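You operate a simulated robot arm through the tools that you are given. There is no shell and no other tool. Be economical: measure what you need, move in short steps, check, and stop when the job is done.

The job below is to be done with a simulated robot arm. You get a single attempt, and the scene is never put back.

Task
Set the closing speed by the card; close and open the tines once.
Fine: at the gripper bench; blue CLOSE knob first; air on for the try, off again after.

Only the result counts: the job must be done as asked and must still hold three seconds after the hand-in. Knocking over, shifting, dropping, spilling or breaking anything else fails it.

Robot
A 7-joint arm with a two-finger gripper, hanging from a carriage that runs on a rail from [-228.2, 2] to [59.8, -0.5] (x, y) and turns from -5.69 to 6.318 rad about z. Base frame: it is fixed where the carriage stands at the start and does not move with it; the origin is on the floor, on the carriage's upright axis, x ahead of it, y to its left, z up. Readings come in cm, rad, newtons and seconds.
With the tool pointing down near the work surface it reaches from about 24 to 60 cm from the robot's upright axis, wherever it stands. Its first joint turns from -2.897 to 2.897 rad. Places, roughly: bar knob [90, 60, 90]; close knob [70, 60, 90]; close speed card [70, 110, 130]; gripper frame [20, 70, 90]; open knob [80, 60, 90]; red air lever [60, 50, 90]. Payload 1.37 kg.
The tool frame sits at the grasp point between the pads (the TCP): z along the fingers, y along the line on which they close. The tips reach 1.6 cm beyond it. The gripper opens to 9.2 cm. The gripper's body begins 7.4 cm behind the TCP.
Orientation is that of the tool frame in the base frame, as a unit quaternion [x, y, z, w]. With the fingers straight down and closing along the base's y, the tool's x points along the base's -x, its y along +y and its z along -z.

Tools
- The arm moves only by the tool apply_moves. Its argument "series" is text: rows parted by semicolons, each of 7 numbers parted by spaces: the shift along the tool's x, y, z in cm, then the turn, a rotation vector about the tool's x, y, z in rad, then the finger opening in cm, from 0 to 9.2. In form: dx dy dz wx wy wz fingers; .... A call has 1 to 20 rows; each row is the pose to reach, as a shift and turn from the pose commanded when the call began, along the tool's axes at that moment. Each row takes 0.2 s and may step no farther than 5 cm and 0.15 rad from the row before; otherwise, or with a gripper value out of range, the whole call is refused. A pose out of reach is approached as far as the arm can. The call stops where the force on the tool passes 50 N (or 10 N more than at its start, if that is more) or the arm is blocked; 0.2 s more then pass. Each finger halts on what it meets, pressing with about 26 N; the grip force reading is that of the motor and also rises with nothing between the fingers. The clock runs only during rows and for 0.2 s after the last one: add rows that repeat a pose to give the fingers time. The reply holds the time, the measured pose of the TCP, the force on the tool along the base axes, the opening and the grip force, in the units named above and with some noise, with the torque about the TCP (base axes, N m) and any sound that the robot's microphone picked up, and new pictures: "views" is both (left out), scene, wrist or none.
- Cameras (640 x 400 px; columns grow to the right, rows downward): "scene" is now at [23.1, 7.96, 154.26]; the picture's right is [0.97, -0.26, 0.00], its down [-0.22, -0.82, -0.53] and it looks along [0.14, 0.51, -0.85] (base axes); focal length 261 px, centre (320, 200). "wrist" rides on the gripper at [7.1, 1.9, -11.1] in the tool frame; the picture's right is [-0.26, 0.97, 0.00], its down [-0.78, -0.21, -0.59] and it looks along [-0.57, -0.15, 0.81] (tool axes); focal length 280 px, centre (320, 200). There is no depth. A picture from a camera that has moved, and an enlarged one, comes with that camera's place and axes in the base frame and with its lens. The place of the scene camera against the robot may be out by one fixed shift of up to 2.5 cm in any direction.
- lift_body(by): slides the trunk up (or, below 0, down) by that many cm; the arm and the scene camera ride with it, the base frame stays. It gives what a move gives, with no picture.
- base_move(legs): drives the robot by 1 to 6 legs, each [ahead, left, turn to the left] in cm, cm and rad, along the robot's own axes; the way and the turn of a leg run together, so that a leg with both is an arc; at most 150 cm and 3.142 rad a leg. The arm and the cameras ride along, it lands a little off, and it stops where it bumps. It keeps to its track: a leg is cut to what the track allows. It gives what a move gives, and a new picture of the scene camera.
- turn_head(pan, tilt): turns the head with the scene camera to pan (to the left, within 2.705 rad either way) and tilt (down, from -0.506 to 1.204), counted from straight ahead of the robot. It gives what a move gives, and a new picture of the scene camera.
- inspect(camera, box): a new picture of the part [left, top, right, bottom] of that camera's present view, enlarged. It takes no simulated time.
- finish_job(): hands the job in; it is judged then, once.

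Work in short steps. Places have to be worked out from the pictures, the camera data and where the tool is seen: move nearer, look again, correct. Check each grasp and each placing, and mend what went wrong. You have 120 turns and 260 pictures in all, those below and enlarged ones among them. Open the gripper and draw the arm clear of the work before you hand the job in, unless the task says otherwise; then end with one line.

The tools are called after "Emit:" by a JSON object that holds its "name" and its "arguments". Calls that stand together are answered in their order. apply_moves: Moves the arm, as the interface text tells. Its arguments: {"type":"object","properties":{"series":{"type":"string"},"views":{"type":"string","enum":["both","scene","wrist","none"]}},"required":["series"]} The other tools are called the same way: lift_body (by) slides the trunk up or down; base_move (legs) drives the base; turn_head (pan, tilt) turns the head that bears the scene camera; inspect (camera, box) takes an enlarged picture of a part of a camera's view; finish_job () hands the job in.

At the start:

```text
t: 0.0
eef_pos: [27.81, 10.98, 99.95]
orientation: [-0.001, 1.0, 0.0, 0.001]
wrist_force: [-0.3, -0.6, -0.4]
moment: [-0.01, 0.0, 0.02]
gripper_width: 9.18
finger_force: 0.2
trunk travel left (down, up): [-35.5, 30.5]
robot x, y, heading: [0.17, 0.12, 0.0]
head pan, tilt: [1.311, 1.014]
```

scene: 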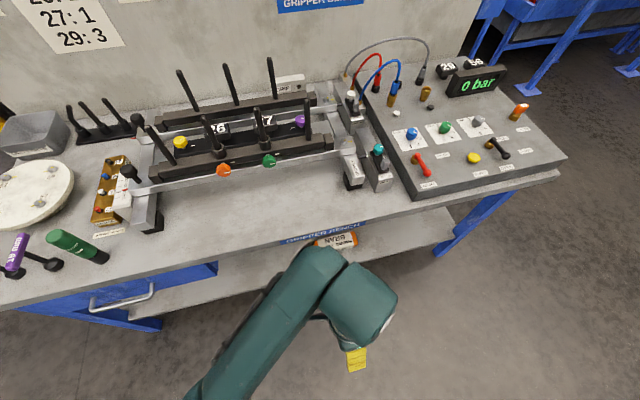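
wrist: 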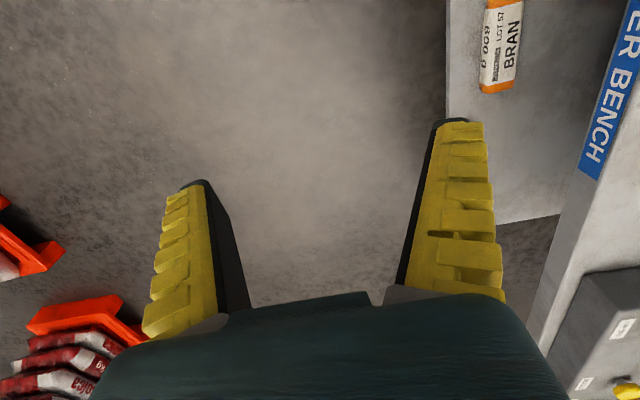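

I see the bench with a control panel at right; I'll look closer at the panel, and at the wall for cards.

Emit:
{"name": "inspect", "arguments": {"camera": "scene", "box": [340, 40, 580, 200]}}

Emit:
{"name": "inspect", "arguments": {"camera": "scene", "box": [60, 50, 400, 250]}}

Emit:
{"name": "turn_head", "arguments": {"pan": 1.1, "tilt": 0.4}}

```text
2.50 times, centred on (460, 120) of scene
camera zoom: at [23.1, 7.96, 154.26], right [0.97, -0.26, 0.0], down [-0.22, -0.82, -0.53], along [0.14, 0.51, -0.85], focal length 652 px, centre (-30, 400)
```

zoom: 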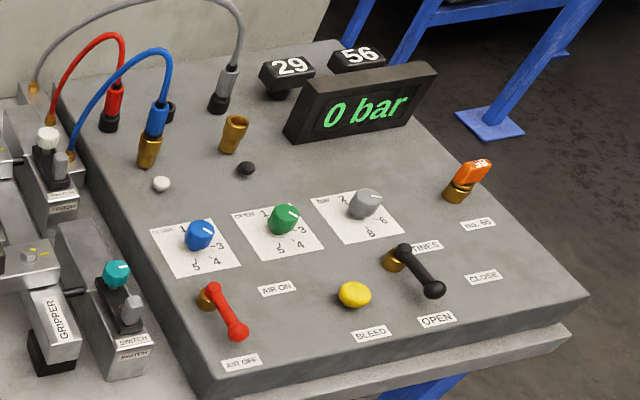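

```text
1.88 times, centred on (230, 150) of scene
camera zoom: at [23.1, 7.96, 154.26], right [0.97, -0.26, 0.0], down [-0.22, -0.82, -0.53], along [0.14, 0.51, -0.85], focal length 491 px, centre (489, 294)
```

zoom: 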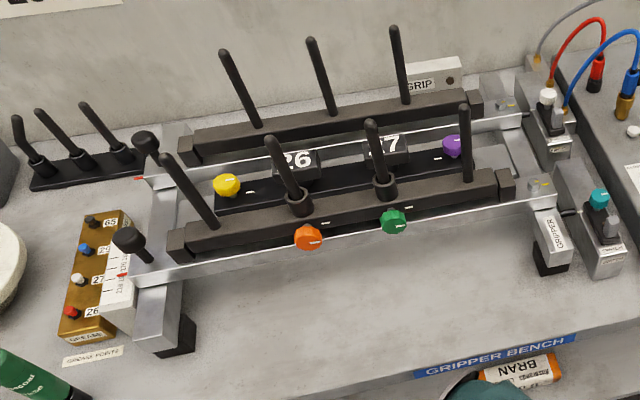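

```text
t: 1.0
eef_pos: [27.76, 10.96, 99.94]
orientation: [0.0, 1.0, 0.0, 0.001]
wrist_force: [0.5, 0.6, 0.0]
moment: [-0.02, 0.01, -0.05]
gripper_width: 9.21
finger_force: 0.0
trunk travel left (down, up): [-35.5, 30.5]
robot x, y, heading: [0.33, 0.01, 0.003]
head pan, tilt: [1.1, 0.4]
camera scene: at [25.53, 9.57, 159.37], right [0.89, -0.45, 0.0], down [-0.18, -0.35, -0.92], along [0.42, 0.82, -0.39], focal length 261 px, centre (320, 200)
```

scene: 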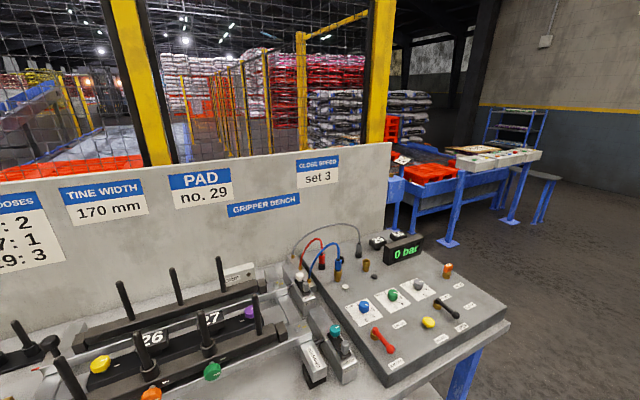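

The speed card seems to say "set 3". I'll verify it enlarged and drive toward the panel.

Emit:
{"name": "inspect", "arguments": {"camera": "scene", "box": [150, 140, 390, 290]}}

Emit:
{"name": "base_move", "arguments": {"legs": [[50, 0, 0]]}}

Emit:
{"name": "turn_head", "arguments": {"pan": 1.4, "tilt": 0.9}}

```text
2.67 times, centred on (270, 215) of scene
camera zoom: at [25.53, 9.57, 159.37], right [0.89, -0.45, 0.0], down [-0.18, -0.35, -0.92], along [0.42, 0.82, -0.39], focal length 696 px, centre (453, 160)
```

zoom: 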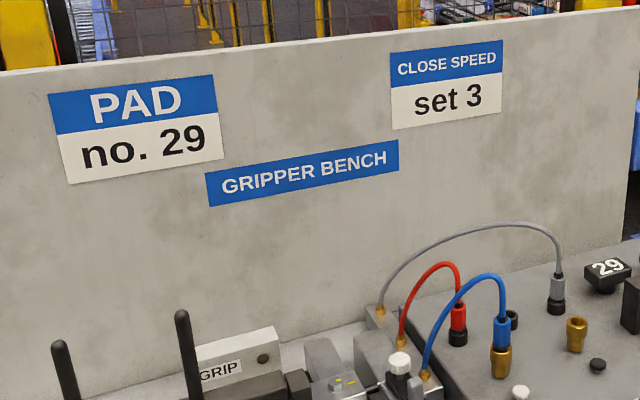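

```text
t: 4.0
eef_pos: [79.97, 10.62, 99.95]
orientation: [0.0, 1.0, 0.001, 0.001]
wrist_force: [0.3, -0.5, -0.7]
moment: [-0.01, -0.01, -0.04]
gripper_width: 9.18
finger_force: 0.1
trunk travel left (down, up): [-35.5, 30.5]
robot x, y, heading: [52.26, -0.31, -0.001]
head pan, tilt: [1.1, 0.4]
camera scene: at [77.73, 9.11, 159.38], right [0.89, -0.45, 0.0], down [-0.18, -0.35, -0.92], along [0.42, 0.82, -0.39], focal length 261 px, centre (320, 200)
```

scene: 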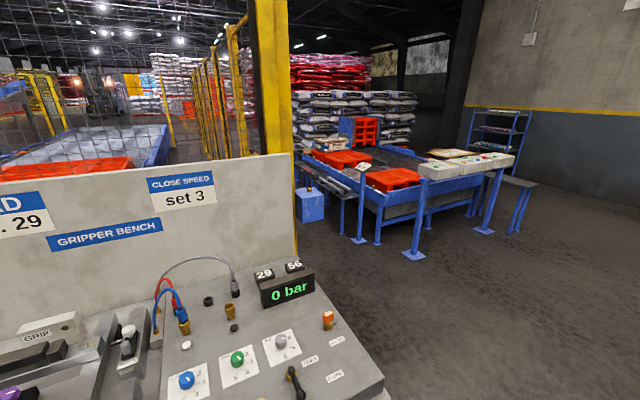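

```text
t: 5.0
eef_pos: [79.9, 10.63, 100.05]
orientation: [0.0, 1.0, 0.0, 0.002]
wrist_force: [-0.5, 0.4, 0.6]
moment: [0.04, 0.02, -0.02]
gripper_width: 9.19
finger_force: 0.1
trunk travel left (down, up): [-35.5, 30.5]
robot x, y, heading: [52.29, -0.58, -0.003]
head pan, tilt: [1.4, 0.901]
camera scene: at [74.82, 8.3, 155.08], right [0.99, -0.17, 0.0], down [-0.13, -0.77, -0.62], along [0.11, 0.61, -0.78], focal length 261 px, centre (320, 200)
```

scene: 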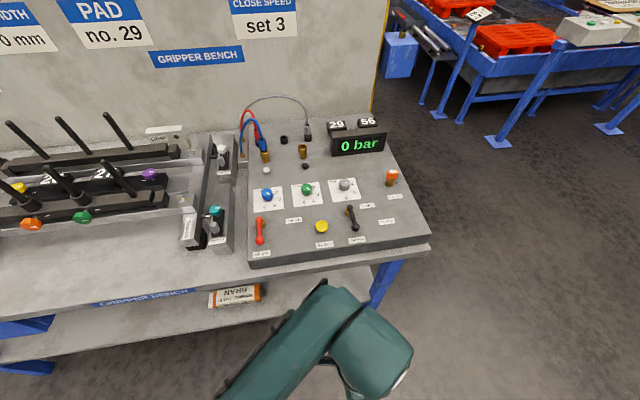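

Now I zoom on the panel to read the dials and hoses.

Emit:
{"name": "inspect", "arguments": {"camera": "scene", "box": [230, 160, 410, 270]}}

Emit:
{"name": "inspect", "arguments": {"camera": "scene", "box": [180, 80, 400, 210]}}

```text
3.56 times, centred on (320, 215) of scene
camera zoom: at [74.82, 8.3, 155.08], right [0.99, -0.17, 0.0], down [-0.13, -0.77, -0.62], along [0.11, 0.61, -0.78], focal length 928 px, centre (320, 147)
```

zoom: 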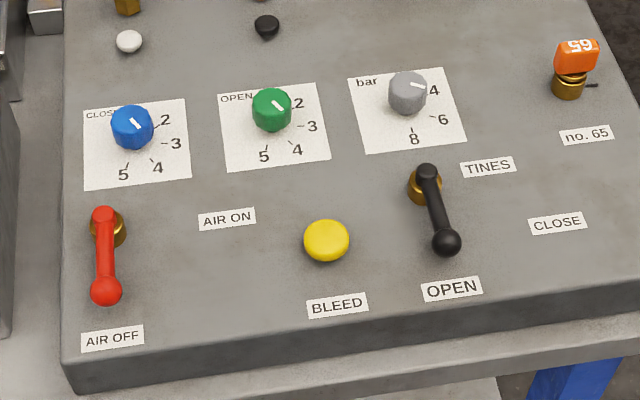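

```text
2.91 times, centred on (290, 145) of scene
camera zoom: at [74.82, 8.3, 155.08], right [0.99, -0.17, 0.0], down [-0.13, -0.77, -0.62], along [0.11, 0.61, -0.78], focal length 759 px, centre (407, 360)
```

zoom: 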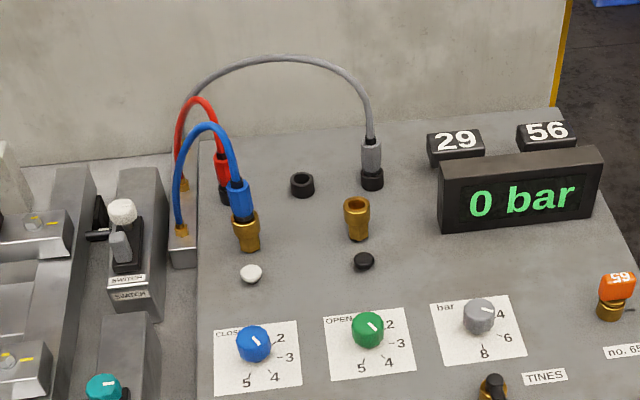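

Dials: blue CLOSE is presently at about 1; target 3. I'll drive further along the rail and turn the robot to face the bench.

Emit:
{"name": "base_move", "arguments": {"legs": [[7, 0, 0], [0, 0, 1.571]]}}

Emit:
{"name": "turn_head", "arguments": {"pan": 0.0, "tilt": 0.9}}

```text
t: 9.8
eef_pos: [47.83, 27.29, 100.09]
orientation: [0.709, -0.705, -0.001, 0.0]
wrist_force: [0.5, 0.2, -0.4]
moment: [0.01, -0.03, -0.01]
gripper_width: 9.22
finger_force: 0.1
trunk travel left (down, up): [-35.5, 30.5]
robot x, y, heading: [58.79, -0.87, 1.577]
head pan, tilt: [1.4, 0.901]
camera scene: at [52.82, 22.05, 155.08], right [0.17, 0.99, 0.0], down [0.77, -0.13, -0.62], along [-0.61, 0.1, -0.78], focal length 261 px, centre (320, 200)
```

scene: 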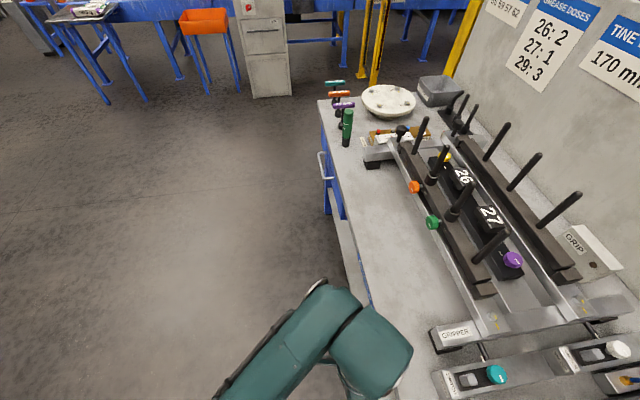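

```text
t: 11.4
eef_pos: [47.89, 27.21, 99.85]
orientation: [0.708, -0.706, -0.001, -0.001]
wrist_force: [0.7, -0.9, 0.6]
moment: [-0.03, 0.01, -0.02]
gripper_width: 9.2
finger_force: 0.1
trunk travel left (down, up): [-35.5, 30.5]
robot x, y, heading: [58.91, -0.38, 1.577]
head pan, tilt: [0.0, 0.901]
camera scene: at [60.23, 28.35, 155.08], right [1.0, 0.01, 0.0], down [0.0, -0.78, -0.62], along [0.0, 0.62, -0.78], focal length 261 px, centre (320, 200)
```

scene: 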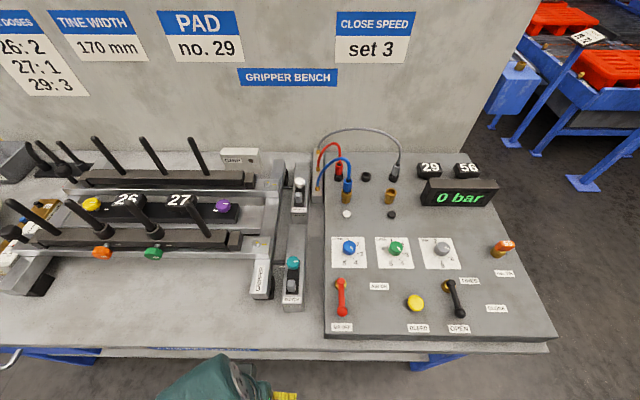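

The view is clear. I now move the tool up and over in front of the blue knob (~[68, 61]) to get a wrist look.

Emit:
{"name": "apply_moves", "arguments": {"series": "0 0 -4 0 0 0 9.2; 0 -2 -8 0 0 0 9.2; -2 -6 -8 0 0 0 9.2; -5 -9 -8 0 0 0 9.2; -8 -12 -8 0 0 0 9.2; -11 -15 -8 0 0 0 9.2; -14 -18 -8 0 0 0 9.2; -18 -20 -8 0 0 0 9.2; -20 -20 -8 0 0 0 9.2", "views": "both"}}

Emit:
{"name": "inspect", "arguments": {"camera": "wrist", "box": [160, 50, 480, 250]}}

```text
t: 13.4
eef_pos: [68.04, 47.49, 107.99]
orientation: [0.709, -0.706, 0.001, 0.001]
wrist_force: [0.4, 0.3, -0.2]
moment: [0.02, 0.0, 0.02]
gripper_width: 9.19
finger_force: 0.1
out of reach, approached as far as the arm can: row 1, 2, 3, 4, 5, 6, 7
trunk travel left (down, up): [-35.5, 30.5]
robot x, y, heading: [59.25, -0.38, 1.58]
head pan, tilt: [0.0, 0.901]
camera scene: at [60.24, 28.36, 155.08], right [1.0, 0.0, 0.0], down [0.0, -0.78, -0.62], along [0.0, 0.62, -0.78], focal length 261 px, centre (320, 200)
camera wrist: at [66.15, 40.41, 119.05], right [-0.97, 0.26, 0.0], down [0.21, 0.78, 0.59], along [0.15, 0.57, -0.81], focal length 280 px, centre (320, 200)
```

scene: 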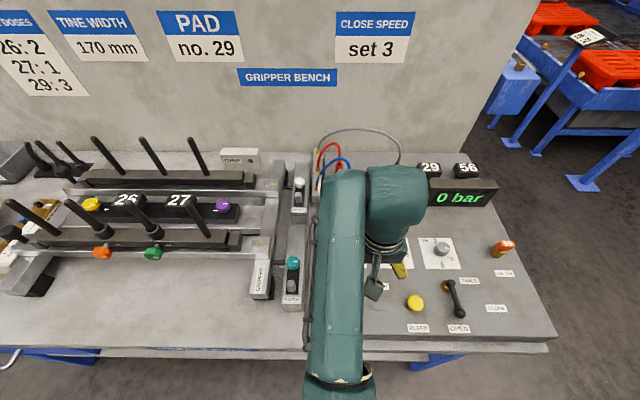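
wrist: 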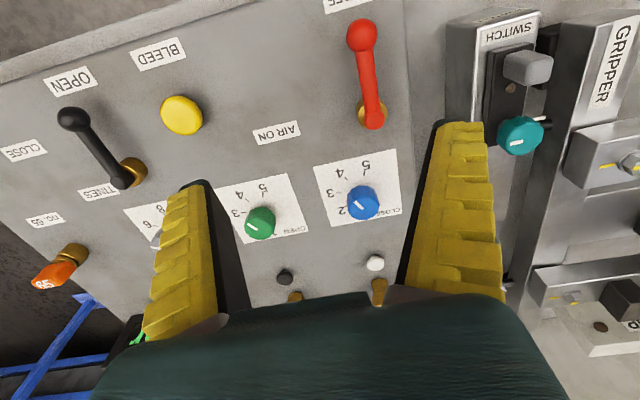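

```text
2.00 times, centred on (320, 150) of wrist
camera zoom: at [66.15, 40.41, 119.05], right [-0.97, 0.26, 0.0], down [0.21, 0.78, 0.59], along [0.15, 0.57, -0.81], focal length 561 px, centre (320, 300)
```

zoom: 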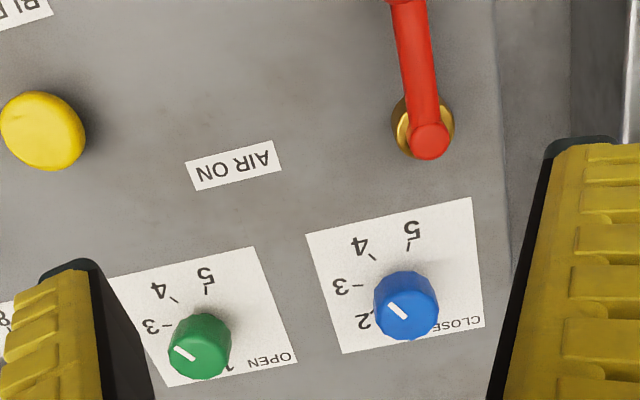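

I need the pointer direction precisely; zoom more on the blue knob and green knob.

Emit:
{"name": "inspect", "arguments": {"camera": "wrist", "box": [312, 150, 412, 220]}}

Emit:
{"name": "inspect", "arguments": {"camera": "wrist", "box": [210, 170, 310, 240]}}

```text
5.71 times, centred on (362, 185) of wrist
camera zoom: at [66.15, 40.41, 119.05], right [-0.97, 0.26, 0.0], down [0.21, 0.78, 0.59], along [0.15, 0.57, -0.81], focal length 1602 px, centre (80, 286)
```

zoom: 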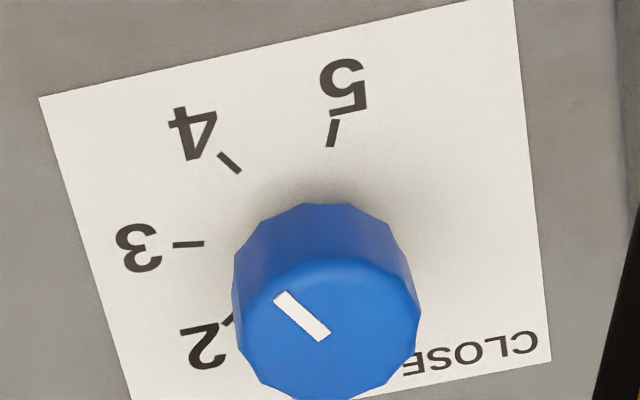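

```text
5.71 times, centred on (260, 205) of wrist
camera zoom: at [66.15, 40.41, 119.05], right [-0.97, 0.26, 0.0], down [0.21, 0.78, 0.59], along [0.15, 0.57, -0.81], focal length 1602 px, centre (663, 171)
```

zoom: 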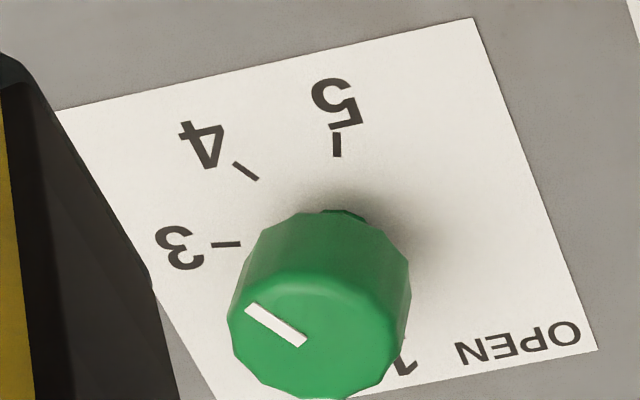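

The blue pointer is at about 4 (≈150° clockwise from far), with 3 at ≈105°: it needs ~0.8 rad counter‑clockwise. I move above the knob at about [66.4, 61] at z 101, pre-turned by +0.4 rad.

Emit:
{"name": "apply_moves", "arguments": {"series": "-3 0.5 1 0 0 0.1 7; -6.5 1 3 0 0 0.2 7; -10 1.6 5 0 0 0.3 6.5; -13.5 1.6 7 0 0 0.4 6.5; -13.5 1.6 7 0 0 0.4 6.5", "views": "both"}}

```text
t: 14.6
eef_pos: [66.06, 59.79, 101.4]
orientation: [-0.555, 0.832, 0.002, 0.001]
wrist_force: [-0.3, -0.4, -0.8]
moment: [0.0, -0.02, 0.0]
gripper_width: 6.73
finger_force: 1.7
out of reach, approached as far as the arm can: row 4, 5
trunk travel left (down, up): [-35.5, 30.5]
robot x, y, heading: [58.94, -0.41, 1.577]
head pan, tilt: [0.0, 0.901]
camera scene: at [60.23, 28.36, 155.08], right [1.0, 0.0, 0.0], down [0.0, -0.78, -0.62], along [0.0, 0.62, -0.78], focal length 261 px, centre (320, 200)
camera wrist: at [61.59, 53.98, 112.52], right [-0.79, 0.61, 0.0], down [0.5, 0.64, 0.59], along [0.36, 0.47, -0.81], focal length 280 px, centre (320, 200)
```

scene: 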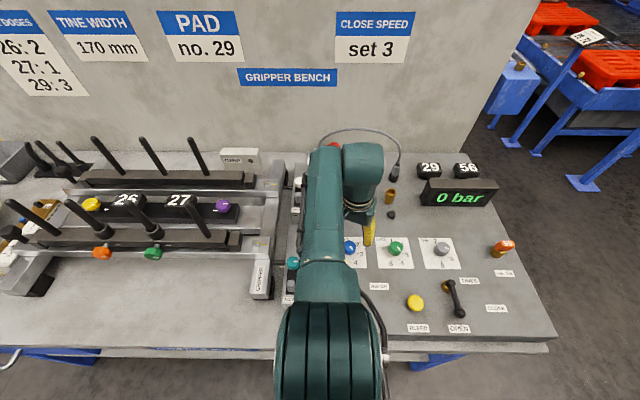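
wrist: 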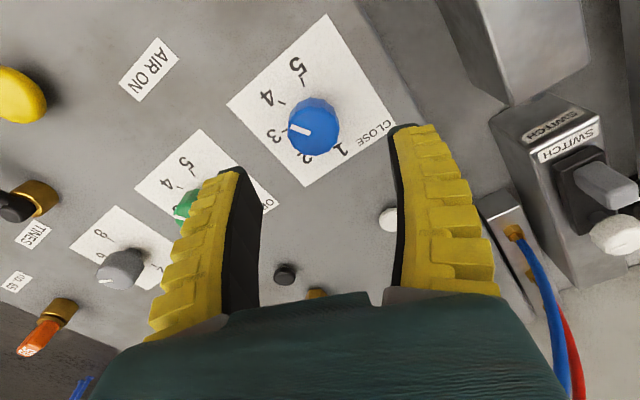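

Triangulating the two wrist views: knob top ≈ [66.1, 58.95, 95.9], panel surface ≈ 93. I centre over it without descending, open 6.5, and check.

Emit:
{"name": "apply_moves", "arguments": {"series": "1 -0.25 0 0 0 0 6.5; 2.02 -0.49 0 0 0 0 6.5; 2.02 -0.49 0 0 0 0 6.5", "views": "wrist"}}

```text
t: 15.4
eef_pos: [65.8, 57.75, 101.14]
orientation: [-0.555, 0.832, 0.0, 0.0]
wrist_force: [-0.1, 0.1, -0.7]
moment: [0.02, -0.04, 0.01]
gripper_width: 6.73
finger_force: 1.7
out of reach, approached as far as the arm can: row 1
trunk travel left (down, up): [-35.5, 30.5]
robot x, y, heading: [59.04, -0.9, 1.574]
head pan, tilt: [0.0, 0.901]
camera wrist: at [61.34, 51.86, 112.28], right [-0.79, 0.61, 0.0], down [0.5, 0.64, 0.59], along [0.36, 0.47, -0.81], focal length 280 px, centre (320, 200)
```

wrist: 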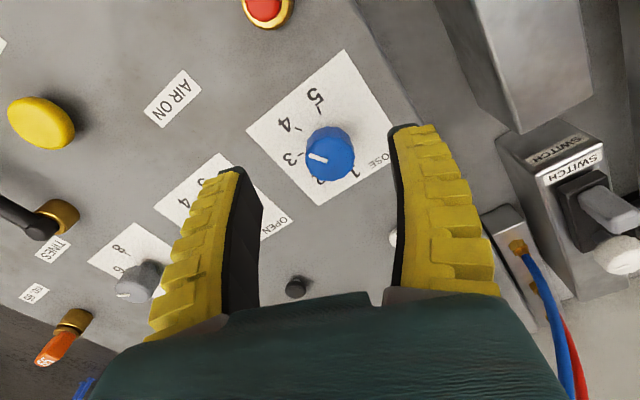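

The knob now fits at ≈[65.9, 59.0]. I centre and descend to z ≈ 95.5 with fingers open.

Emit:
{"name": "apply_moves", "arguments": {"series": "-1.19 0.4 0 0 0 0 6.5; -1.19 0.4 2.5 0 0 0 6.5; -1.19 0.4 4.5 0 0 0 6.5; -1.19 0.4 5.6 0 0 0 6.5; -1.19 0.4 5.6 0 0 0 6.5", "views": "both"}}

```text
t: 16.6
eef_pos: [65.83, 58.76, 95.58]
orientation: [-0.554, 0.832, 0.001, 0.0]
wrist_force: [0.4, 0.1, 0.4]
moment: [-0.01, 0.03, 0.0]
gripper_width: 6.72
finger_force: 2.1
trunk travel left (down, up): [-35.5, 30.5]
robot x, y, heading: [59.07, -0.51, 1.578]
head pan, tilt: [0.0, 0.901]
camera scene: at [60.23, 28.35, 155.08], right [1.0, 0.0, 0.0], down [0.0, -0.78, -0.62], along [0.0, 0.62, -0.78], focal length 261 px, centre (320, 200)
camera wrist: at [61.36, 52.94, 106.76], right [-0.79, 0.61, 0.0], down [0.5, 0.64, 0.59], along [0.36, 0.47, -0.81], focal length 280 px, centre (320, 200)
```

scene: 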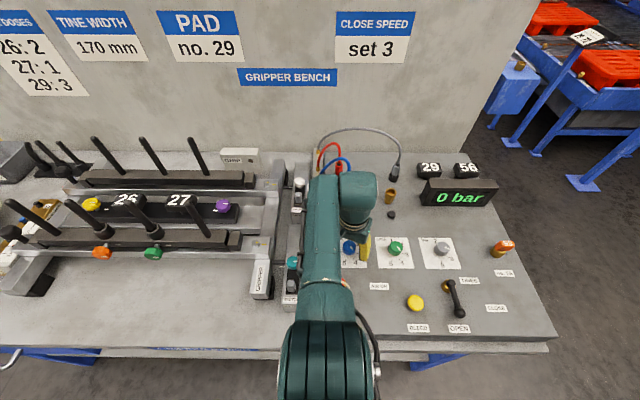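
wrist: 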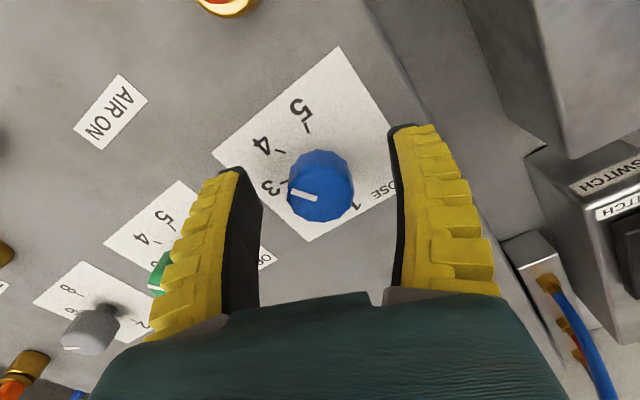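

The knob sits between the fingers. I nudge 0.3 forward, 0.4 down, and close to grip.

Emit:
{"name": "apply_moves", "arguments": {"series": "-0.3 0 0.4 0 0 0 6.5; -0.3 0 0.4 0 0 0 4; -0.3 0 0.4 0 0 0 2.5; -0.3 0 0.4 0 0 0 2.5; -0.3 0 0.4 0 0 0 2.5", "views": "wrist"}}

```text
t: 17.8
eef_pos: [66.04, 58.69, 95.5]
orientation: [-0.554, 0.832, 0.001, 0.002]
wrist_force: [1.6, -8.6, 15.7]
moment: [0.02, -0.04, -0.06]
gripper_width: 2.78
finger_force: 28.6
out of reach, approached as far as the arm can: row 1, 2, 3, 4, 5
trunk travel left (down, up): [-35.5, 30.5]
robot x, y, heading: [58.69, -0.26, 1.577]
head pan, tilt: [0.0, 0.901]
camera wrist: at [61.51, 52.87, 106.6], right [-0.79, 0.61, 0.0], down [0.5, 0.64, 0.59], along [0.36, 0.47, -0.81], focal length 280 px, centre (320, 200)
```

wrist: 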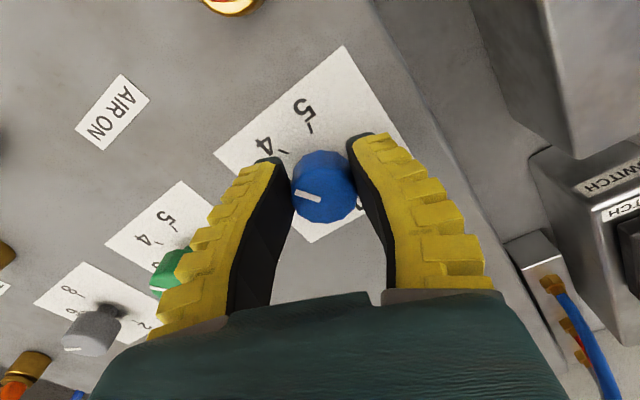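

Gripped (2.8 cm), tips lightly press down. I relieve 0.4 cm upward and turn counter-clockwise half way.

Emit:
{"name": "apply_moves", "arguments": {"series": "0 0 -0.4 0 0 0 2; 0 0 -0.4 0 0 -0.1 2; 0 0 -0.4 0 0 -0.2 2; 0 0 -0.4 0 0 -0.3 2; 0 0 -0.4 0 0 -0.4 2; 0 0 -0.4 0 0 -0.4 2", "views": "wrist"}}

Emit:
{"name": "inspect", "arguments": {"camera": "wrist", "box": [220, 60, 420, 260]}}

```text
t: 19.2
eef_pos: [66.26, 58.56, 95.61]
orientation: [0.709, -0.705, 0.001, -0.001]
wrist_force: [17.1, 5.5, -17.5]
moment: [-0.22, 0.07, -0.17]
gripper_width: 2.49
finger_force: 27.8
trunk travel left (down, up): [-35.5, 30.5]
robot x, y, heading: [59.1, -0.62, 1.573]
head pan, tilt: [0.0, 0.901]
camera wrist: at [64.43, 51.44, 106.79], right [-0.97, 0.26, 0.0], down [0.21, 0.78, 0.59], along [0.15, 0.57, -0.81], focal length 280 px, centre (320, 200)
```

wrist: 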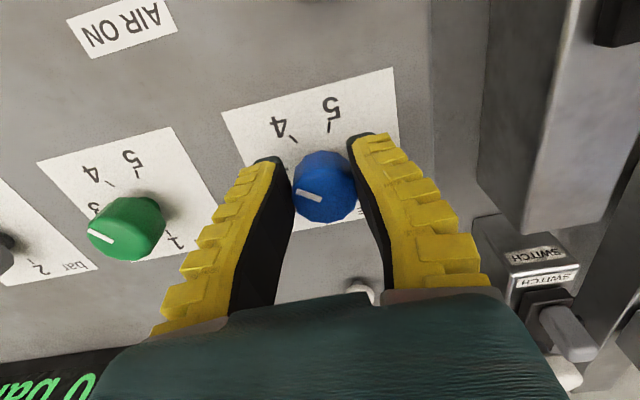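

```text
2.00 times, centred on (320, 160) of wrist
camera zoom: at [64.43, 51.44, 106.79], right [-0.97, 0.26, 0.0], down [0.21, 0.78, 0.59], along [0.15, 0.57, -0.81], focal length 561 px, centre (320, 280)
```

zoom: 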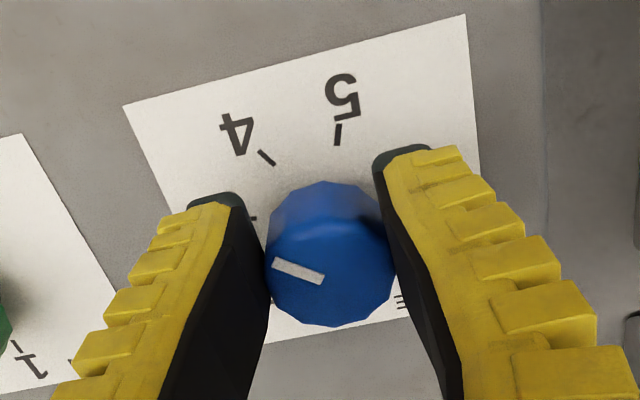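

Half way, knob follows. I'll continue another 0.42 rad with a slight lateral relief.

Emit:
{"name": "apply_moves", "arguments": {"series": "0 -0.15 0.2 0 0 -0.1 2; 0 -0.2 0.2 0 0 -0.2 2; 0 -0.2 0.2 0 0 -0.3 2; 0 -0.2 0.2 0 0 -0.38 2; 0 -0.2 0.2 0 0 -0.42 2; 0 -0.2 0.2 0 0 -0.42 2", "views": "wrist"}}

Emit:
{"name": "inspect", "arguments": {"camera": "wrist", "box": [220, 60, 420, 260]}}

```text
t: 20.6
eef_pos: [66.76, 58.59, 95.59]
orientation: [0.84, -0.542, 0.003, -0.001]
wrist_force: [20.7, -12.5, 7.0]
moment: [0.4, 0.06, -0.15]
gripper_width: 2.57
finger_force: 27.7
trunk travel left (down, up): [-35.5, 30.5]
robot x, y, heading: [59.01, -0.35, 1.572]
head pan, tilt: [0.0, 0.901]
camera wrist: at [67.84, 51.33, 106.75], right [-0.99, -0.16, -0.01], down [-0.13, 0.8, 0.59], along [-0.09, 0.58, -0.81], focal length 280 px, centre (320, 200)
```

wrist: 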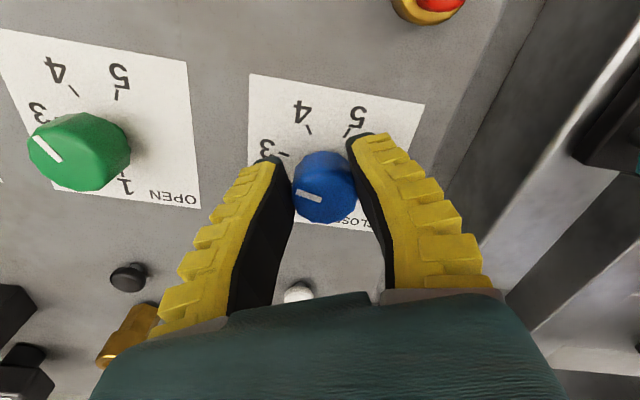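

```text
2.00 times, centred on (320, 160) of wrist
camera zoom: at [67.84, 51.33, 106.75], right [-0.99, -0.16, -0.01], down [-0.13, 0.8, 0.59], along [-0.09, 0.58, -0.81], focal length 561 px, centre (320, 280)
```

zoom: 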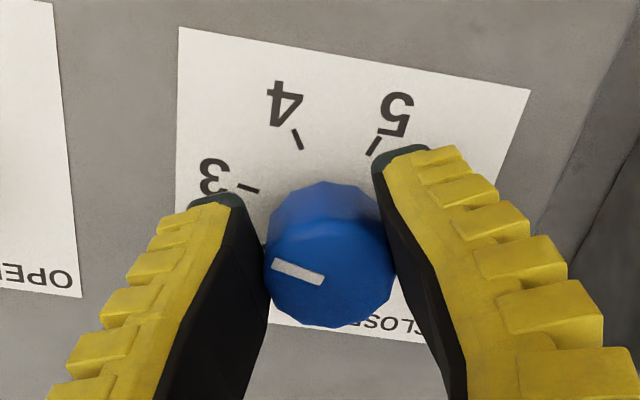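

Pointer is parallel to the 3 tick. Release and rise, then check.

Emit:
{"name": "apply_moves", "arguments": {"series": "0 0 0 0 0 0 4; 0 0 0 0 0 0 6.5; 0 0 0 0 0 0 6.5; 0 0 -3 0 0 0 6.5; 4 0 -7 0 0 0 6.5; 8 0 -7 0 0 0 6.5", "views": "wrist"}}

```text
refused: row 5 steps farther than a row can; nothing moved
```

The step was too long; repeat with shorter steps.

Emit:
{"name": "apply_moves", "arguments": {"series": "0 0 0 0 0 0 4; 0 0 0 0 0 0 6.5; 0 0 0 0 0 0 6.5; 0 0 -3 0 0 0 6.5; 2 0 -7 0 0 0 6.5; 6 0 -7 0 0 0 6.5; 6 0 -7 0 0 0 6.5", "views": "wrist"}}

Emit:
{"name": "inspect", "arguments": {"camera": "wrist", "box": [240, 120, 400, 260]}}

```text
t: 22.2
eef_pos: [68.73, 53.27, 102.37]
orientation: [0.84, -0.543, 0.001, 0.0]
wrist_force: [0.4, -0.2, -0.7]
moment: [0.02, 0.01, -0.03]
gripper_width: 6.7
finger_force: 1.4
trunk travel left (down, up): [-35.5, 30.5]
robot x, y, heading: [59.22, -0.45, 1.577]
head pan, tilt: [0.0, 0.901]
camera wrist: at [69.94, 45.91, 113.55], right [-0.99, -0.16, 0.0], down [-0.13, 0.8, 0.59], along [-0.09, 0.58, -0.81], focal length 280 px, centre (320, 200)
```

wrist: 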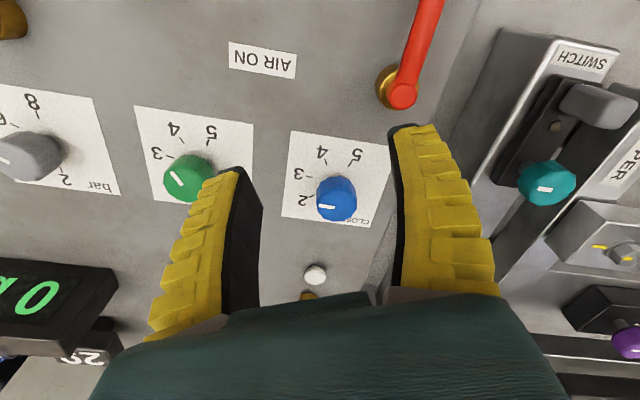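

```text
2.86 times, centred on (320, 190) of wrist
camera zoom: at [69.94, 45.91, 113.55], right [-0.99, -0.16, 0.0], down [-0.13, 0.8, 0.59], along [-0.09, 0.58, -0.81], focal length 801 px, centre (320, 229)
```

zoom: 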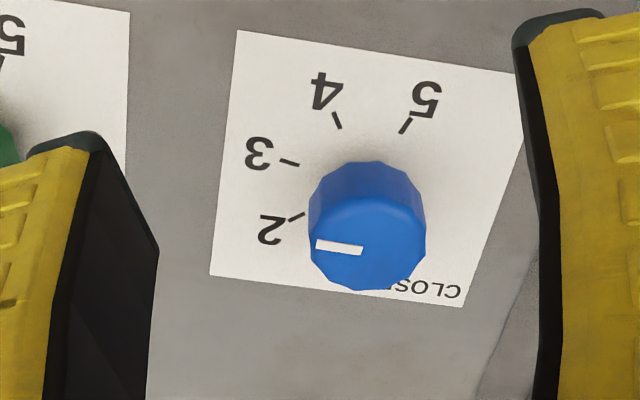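

Pointer now looks a bit past 3 (≈2.7–2.8). I zoom for a precise measure.

Emit:
{"name": "inspect", "arguments": {"camera": "wrist", "box": [290, 130, 380, 230]}}

```text
4.00 times, centred on (335, 180) of wrist
camera zoom: at [69.94, 45.91, 113.55], right [-0.99, -0.16, 0.0], down [-0.13, 0.8, 0.59], along [-0.09, 0.58, -0.81], focal length 1122 px, centre (260, 280)
```

zoom: 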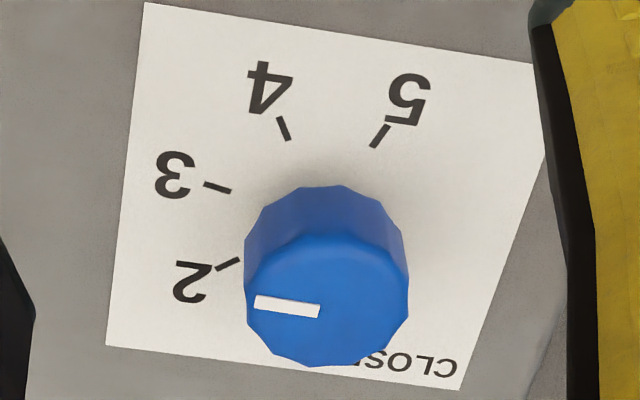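

Pointer ≈91°, tick 3 ≈100°, so it overshot ~0.17 rad. True knob centre seems [66.8, 58.5]; I regrip there with this orientation and turn back +0.17.

Emit:
{"name": "apply_moves", "arguments": {"series": "-4 -0.3 0 0 0 0 6.5; -5.56 -0.37 1.5 0 0 0 6.5; -5.56 -0.37 5 0 0 0 6.5; -5.56 -0.37 6.6 0 0 0 6.5; -5.56 -0.37 6.6 0 0 0 4; -5.56 -0.37 6.6 0 0 0 2; -5.56 -0.37 6.6 0 0 0 2", "views": "wrist"}}

Emit:
{"name": "inspect", "arguments": {"camera": "wrist", "box": [240, 80, 400, 240]}}

```text
t: 23.8
eef_pos: [66.71, 58.51, 96.17]
orientation: [0.84, -0.543, 0.0, -0.002]
wrist_force: [4.5, -1.6, 7.0]
moment: [0.09, 0.12, -0.05]
gripper_width: 2.57
finger_force: 28.6
trunk travel left (down, up): [-35.5, 30.5]
robot x, y, heading: [59.06, -0.5, 1.577]
head pan, tilt: [0.0, 0.901]
camera wrist: at [67.92, 51.18, 107.33], right [-0.99, -0.16, 0.0], down [-0.13, 0.8, 0.59], along [-0.09, 0.58, -0.81], focal length 280 px, centre (320, 200)
```

wrist: 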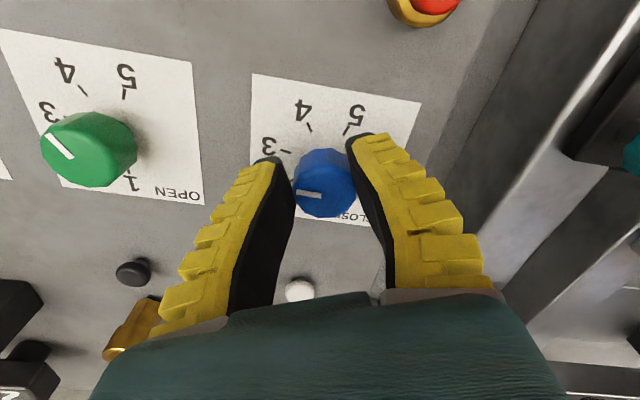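

```text
2.50 times, centred on (320, 160) of wrist
camera zoom: at [67.92, 51.18, 107.33], right [-0.99, -0.16, 0.0], down [-0.13, 0.8, 0.59], along [-0.09, 0.58, -0.81], focal length 701 px, centre (320, 300)
```

zoom: 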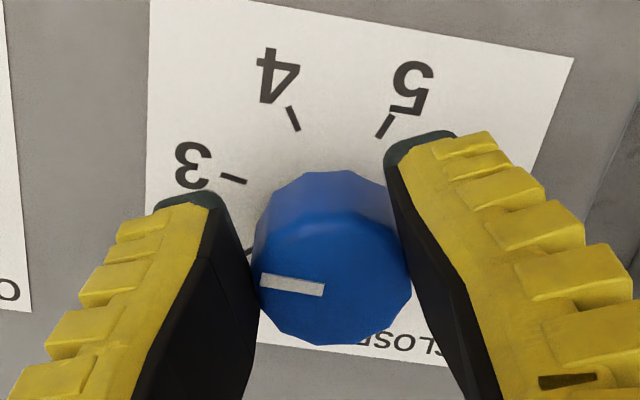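

Gripped without disturbing it. Turn back +0.18 rad, release, and rise.

Emit:
{"name": "apply_moves", "arguments": {"series": "0 0 0 0 0 0.09 2; 0 0 0 0 0 0.18 2; 0 0 0 0 0 0.18 2; 0 0 0 0 0 0.18 4; 0 0 0 0 0 0.18 6.5; 0 0 0 0 0 0.18 6.5; 0 0 -3 0 0 0.18 6.5; 2 0 -7 0 0 0.18 6.5; 6 0 -7 0 0 0.18 6.5; 6 0 -7 0 0 0.18 6.5", "views": "none"}}

Emit:
{"name": "inspect", "arguments": {"camera": "wrist", "box": [270, 110, 400, 240]}}

```text
t: 26.0
eef_pos: [69.07, 52.66, 103.09]
orientation: [0.788, -0.616, 0.0, 0.0]
wrist_force: [0.0, 0.1, -1.1]
moment: [0.04, 0.0, 0.03]
gripper_width: 6.76
finger_force: 1.8
trunk travel left (down, up): [-35.5, 30.5]
robot x, y, heading: [58.93, -0.56, 1.576]
head pan, tilt: [0.0, 0.901]
```

```text
3.08 times, centred on (335, 175) of wrist
camera zoom: at [68.91, 45.33, 114.18], right [-1.0, 0.02, 0.0], down [0.02, 0.81, 0.59], along [0.01, 0.59, -0.81], focal length 863 px, centre (274, 277)
```

zoom: 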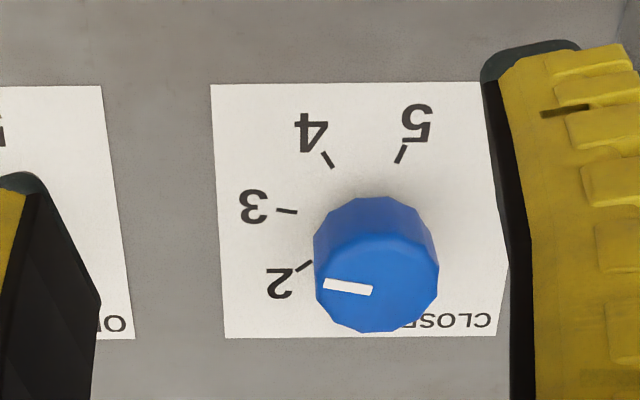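

Pointer now 101.6° vs tick 100° — the knob is set to 3. Next I back the tool to view the red air lever (hub ≈[64, 49.5], ball ≈[64, 43]).

Emit:
{"name": "apply_moves", "arguments": {"series": "3 1.5 0 0 0 0.06 4; 6 3 0 0 0 0.12 4; 9 4.5 0 0 0 0.18 4; 11.56 6 0 0 0 0.24 4; 11.56 6 0 0 0 0.24 4", "views": "wrist"}}

Emit:
{"name": "inspect", "arguments": {"camera": "scene", "box": [280, 180, 540, 345]}}

```text
t: 27.2
eef_pos: [66.09, 40.28, 103.05]
orientation: [0.708, -0.706, 0.0, -0.001]
wrist_force: [-0.6, -1.0, -0.2]
moment: [0.02, 0.0, -0.03]
gripper_width: 4.32
finger_force: 2.8
trunk travel left (down, up): [-35.5, 30.5]
robot x, y, heading: [58.86, -0.75, 1.578]
head pan, tilt: [0.0, 0.901]
camera wrist: at [64.15, 33.17, 114.14], right [-0.97, 0.26, 0.0], down [0.21, 0.78, 0.59], along [0.15, 0.57, -0.81], focal length 280 px, centre (320, 200)
```

wrist: 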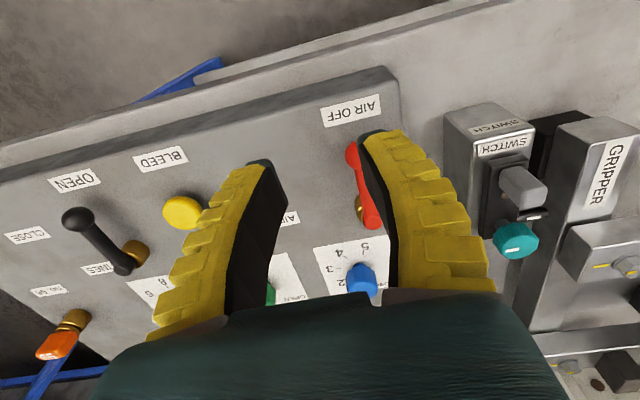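

```text
2.42 times, centred on (410, 262) of scene
camera zoom: at [60.23, 28.34, 155.07], right [1.0, 0.0, 0.0], down [0.0, -0.78, -0.62], along [0.0, 0.62, -0.78], focal length 632 px, centre (102, 48)
```

zoom: 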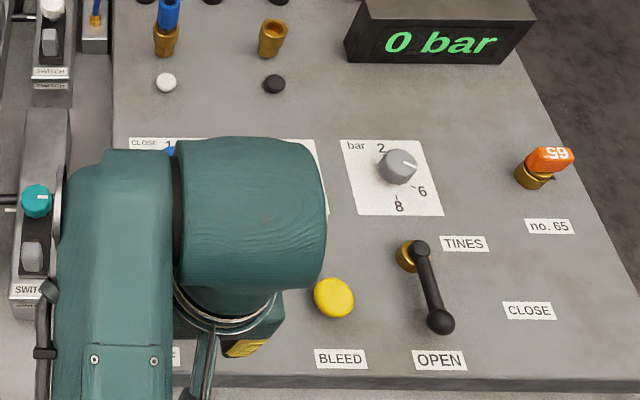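

Lever: ball ≈[64, 42.9], hub ≈[63.8, 49.7]. I position the open fingers straddling above the lever at y≈44.3, partially lowered, then look.

Emit:
{"name": "apply_moves", "arguments": {"series": "-2 1 0 0 0 0 5; -4 2.1 1.5 0 0 0 5; -4 2.1 3.8 0 0 0 5; -4 2.1 3.8 0 0 0 5", "views": "both"}}

```text
t: 28.2
eef_pos: [63.97, 44.48, 99.14]
orientation: [0.709, -0.705, 0.0, 0.0]
wrist_force: [0.8, 0.2, -0.1]
moment: [0.0, 0.05, 0.04]
gripper_width: 5.28
finger_force: 2.0
trunk travel left (down, up): [-35.5, 30.5]
robot x, y, heading: [58.99, -0.47, 1.576]
head pan, tilt: [0.0, 0.901]
camera scene: at [60.24, 28.35, 155.07], right [1.0, 0.0, 0.0], down [0.0, -0.78, -0.62], along [0.0, 0.62, -0.78], focal length 261 px, centre (320, 200)
camera wrist: at [62.07, 37.39, 110.32], right [-0.97, 0.26, 0.0], down [0.21, 0.78, 0.59], along [0.15, 0.57, -0.81], focal length 280 px, centre (320, 200)
```

scene: 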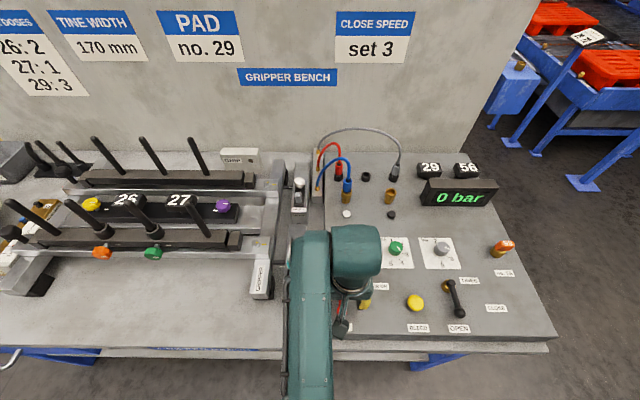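
wrist: 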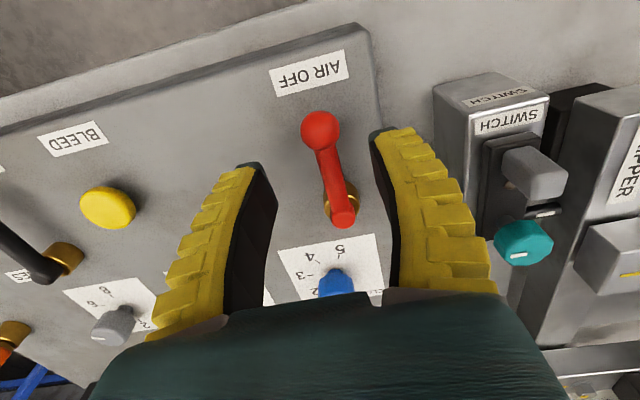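

Lever runs between the fingers along x≈63.6. I descend to z≈96.2 and close the fingers loosely to about 2.2.

Emit:
{"name": "apply_moves", "arguments": {"series": "0 0.3 1.5 0 0 0 5; 0 0.3 3 0 0 0 5; 0 0.3 3 0 0 0 3.5; 0 0.3 3 0 0 0 2.2; 0 0.3 3 0 0 0 2.2", "views": "wrist"}}

```text
t: 29.4
eef_pos: [63.38, 44.45, 96.11]
orientation: [0.709, -0.706, -0.001, -0.001]
wrist_force: [0.2, 0.2, 0.6]
moment: [0.03, -0.01, -0.02]
gripper_width: 2.57
finger_force: 2.9
trunk travel left (down, up): [-35.5, 30.5]
robot x, y, heading: [58.67, -0.62, 1.575]
head pan, tilt: [0.0, 0.901]
camera wrist: at [61.63, 37.33, 107.34], right [-0.97, 0.26, 0.0], down [0.21, 0.78, 0.59], along [0.15, 0.57, -0.81], focal length 280 px, centre (320, 200)
```

wrist: 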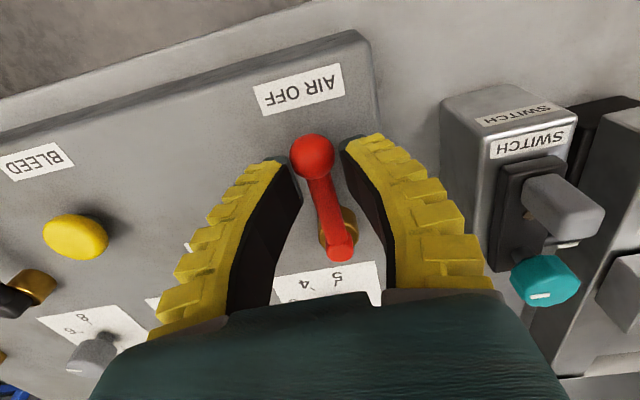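

Caged. I swing the lever along its arc counter-clockwise, first half.

Emit:
{"name": "apply_moves", "arguments": {"series": "-0.06 -0.78 0 0 0 -0.13 2.2; -0.23 -1.55 0 0 0 -0.27 2.2; -0.52 -2.28 0 0 0 -0.41 2.2; -0.92 -2.96 0 0 0 -0.55 2.2; -1.41 -3.58 0 0 0 -0.69 2.2", "views": "wrist"}}

```text
t: 30.6
eef_pos: [67.29, 45.68, 96.07]
orientation: [0.906, -0.423, -0.001, 0.0]
wrist_force: [-0.6, -0.3, 0.9]
moment: [-0.02, -0.02, -0.01]
gripper_width: 2.64
finger_force: 2.5
trunk travel left (down, up): [-35.5, 30.5]
robot x, y, heading: [59.17, -0.87, 1.573]
head pan, tilt: [0.0, 0.901]
camera wrist: at [70.31, 39.1, 107.16], right [-0.91, -0.42, 0.0], down [-0.34, 0.73, 0.59], along [-0.25, 0.54, -0.81], focal length 280 px, centre (320, 200)
```

wrist: 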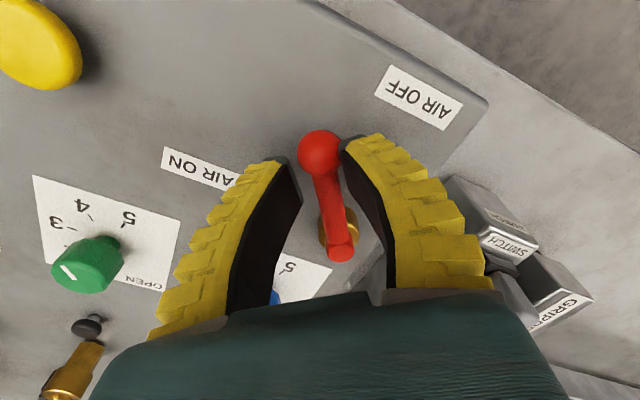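

The lever follows. Continue the second half toward AIR ON.

Emit:
{"name": "apply_moves", "arguments": {"series": "-0.06 -0.78 0 0 0 -0.13 2.2; -0.23 -1.55 0 0 0 -0.27 2.2; -0.52 -2.28 0 0 0 -0.41 2.2; -0.92 -2.96 0 0 0 -0.55 2.2; -1.41 -3.58 0 0 0 -0.69 2.2; -1.8 -3.95 0 0 0 -0.78 2.2; -1.8 -3.95 0 0 0 -0.78 2.2", "views": "both"}}

```text
t: 32.2
eef_pos: [69.1, 49.59, 95.99]
orientation: [0.999, -0.046, 0.0, -0.002]
wrist_force: [-1.3, 0.1, 0.4]
moment: [0.01, 0.0, -0.01]
gripper_width: 2.61
finger_force: 2.6
trunk travel left (down, up): [-35.5, 30.5]
robot x, y, heading: [58.94, -0.38, 1.573]
head pan, tilt: [0.0, 0.901]
camera scene: at [60.23, 28.35, 155.08], right [1.0, 0.0, 0.0], down [0.0, -0.78, -0.62], along [0.0, 0.62, -0.78], focal length 261 px, centre (320, 200)
camera wrist: at [76.08, 46.95, 107.22], right [-0.35, -0.94, 0.0], down [-0.76, 0.28, 0.59], along [-0.55, 0.21, -0.81], focal length 280 px, centre (320, 200)
```

scene: 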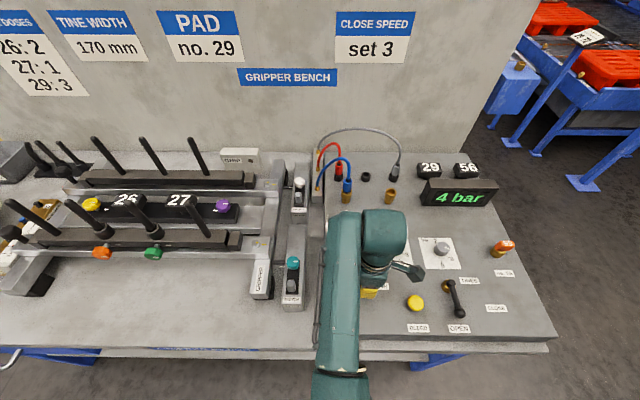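
wrist: 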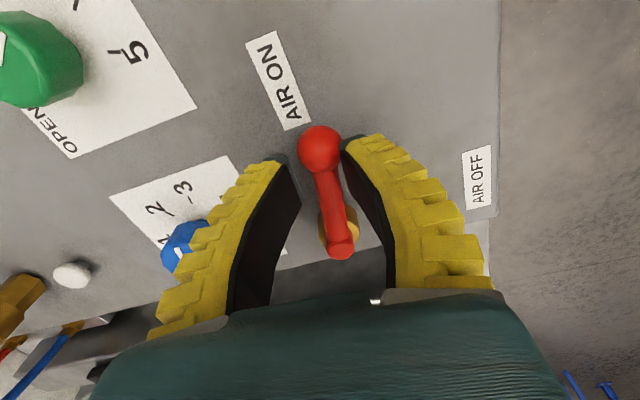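

The gauge reads 4 bar: air is on. I open, lift, and go to view the TINES lever (≈[88, 43–49]).

Emit:
{"name": "apply_moves", "arguments": {"series": "0 0 0 0 0 0 4.5; 0 0 0 0 0 0 4.5; 0 0 -4 0 0 0 4.5; 0 0 -8 0 0 0 4.5; 3 1.3 -8 0 0 0.14 4.5; 6 2.6 -8 0 0 0.28 4.5; 9 3.9 -8 0 0 0.42 4.5; 12 5.2 -8 0 0 0.56 4.5; 15 6.5 -8 0 0 0.7 4.5; 17.9 7.85 -8 0 0 0.84 4.5; 17.9 7.85 -8 0 0 0.98 4.5; 17.9 7.85 -8 0 0 1.12 4.5; 17.9 7.85 -8 0 0 1.26 4.5; 17.9 7.85 -8 0 0 1.4 4.5; 17.9 7.85 -8 0 0 1.47 4.5; 17.9 7.85 -8 0 0 1.47 4.5", "views": "both"}}

```text
t: 35.6
eef_pos: [86.06, 40.06, 104.08]
orientation: [0.708, -0.706, 0.0, -0.001]
wrist_force: [0.2, -0.4, -0.6]
moment: [0.02, 0.01, 0.0]
gripper_width: 4.79
finger_force: 2.7
trunk travel left (down, up): [-35.5, 30.5]
robot x, y, heading: [59.1, -0.67, 1.579]
head pan, tilt: [0.0, 0.901]
camera scene: at [60.23, 28.35, 155.08], right [1.0, 0.0, 0.0], down [0.0, -0.78, -0.62], along [0.0, 0.62, -0.78], focal length 261 px, centre (320, 200)
camera wrist: at [84.22, 32.93, 115.29], right [-0.97, 0.26, 0.0], down [0.21, 0.78, 0.59], along [0.15, 0.57, -0.81], focal length 280 px, centre (320, 200)
```

scene: 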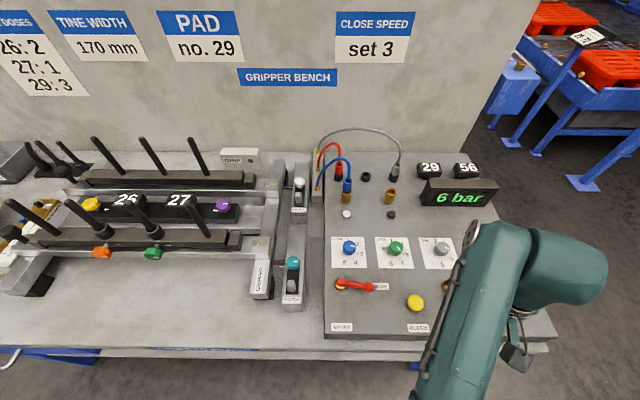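
wrist: 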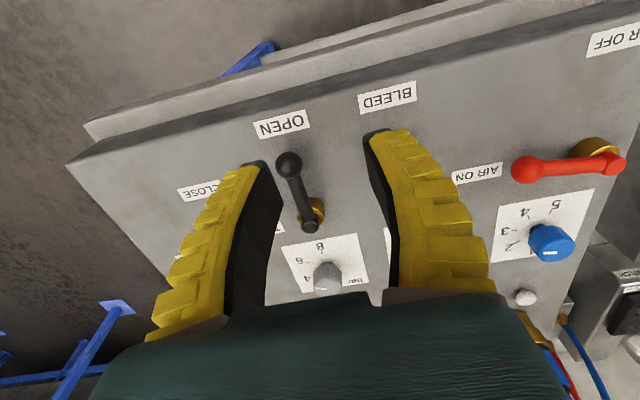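

Steady 6 bar. TINES lever: ball ≈[89.1, 42.8], hub ≈[89.3, 49.3]. I'll close the fingers and set them down just left of the lever at [86.6, 44.8].

Emit:
{"name": "apply_moves", "arguments": {"series": "-2.4 -0.3 0 0 0 0 2; -4.74 -0.54 1 0 0 0 0; -4.74 -0.54 4 0 0 0 0; -4.74 -0.54 6.5 0 0 0 0; -4.74 -0.54 8 0 0 0 0; -4.74 -0.54 8 0 0 0 0", "views": "wrist"}}

```text
t: 37.0
eef_pos: [86.78, 44.74, 96.21]
orientation: [0.709, -0.705, -0.001, -0.001]
wrist_force: [0.7, 0.1, -0.3]
moment: [-0.01, 0.03, 0.0]
gripper_width: 0.02
finger_force: 26.1
trunk travel left (down, up): [-35.5, 30.5]
robot x, y, heading: [59.15, -0.54, 1.576]
head pan, tilt: [0.0, 0.901]
camera wrist: at [84.83, 37.65, 107.31], right [-0.97, 0.26, 0.0], down [0.21, 0.78, 0.59], along [0.15, 0.57, -0.81], focal length 280 px, centre (320, 200)
```

wrist: 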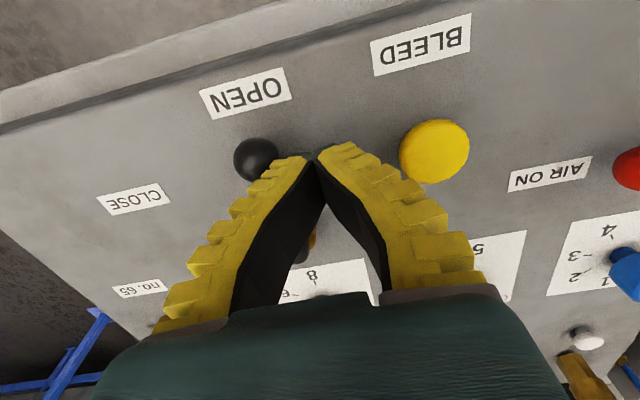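

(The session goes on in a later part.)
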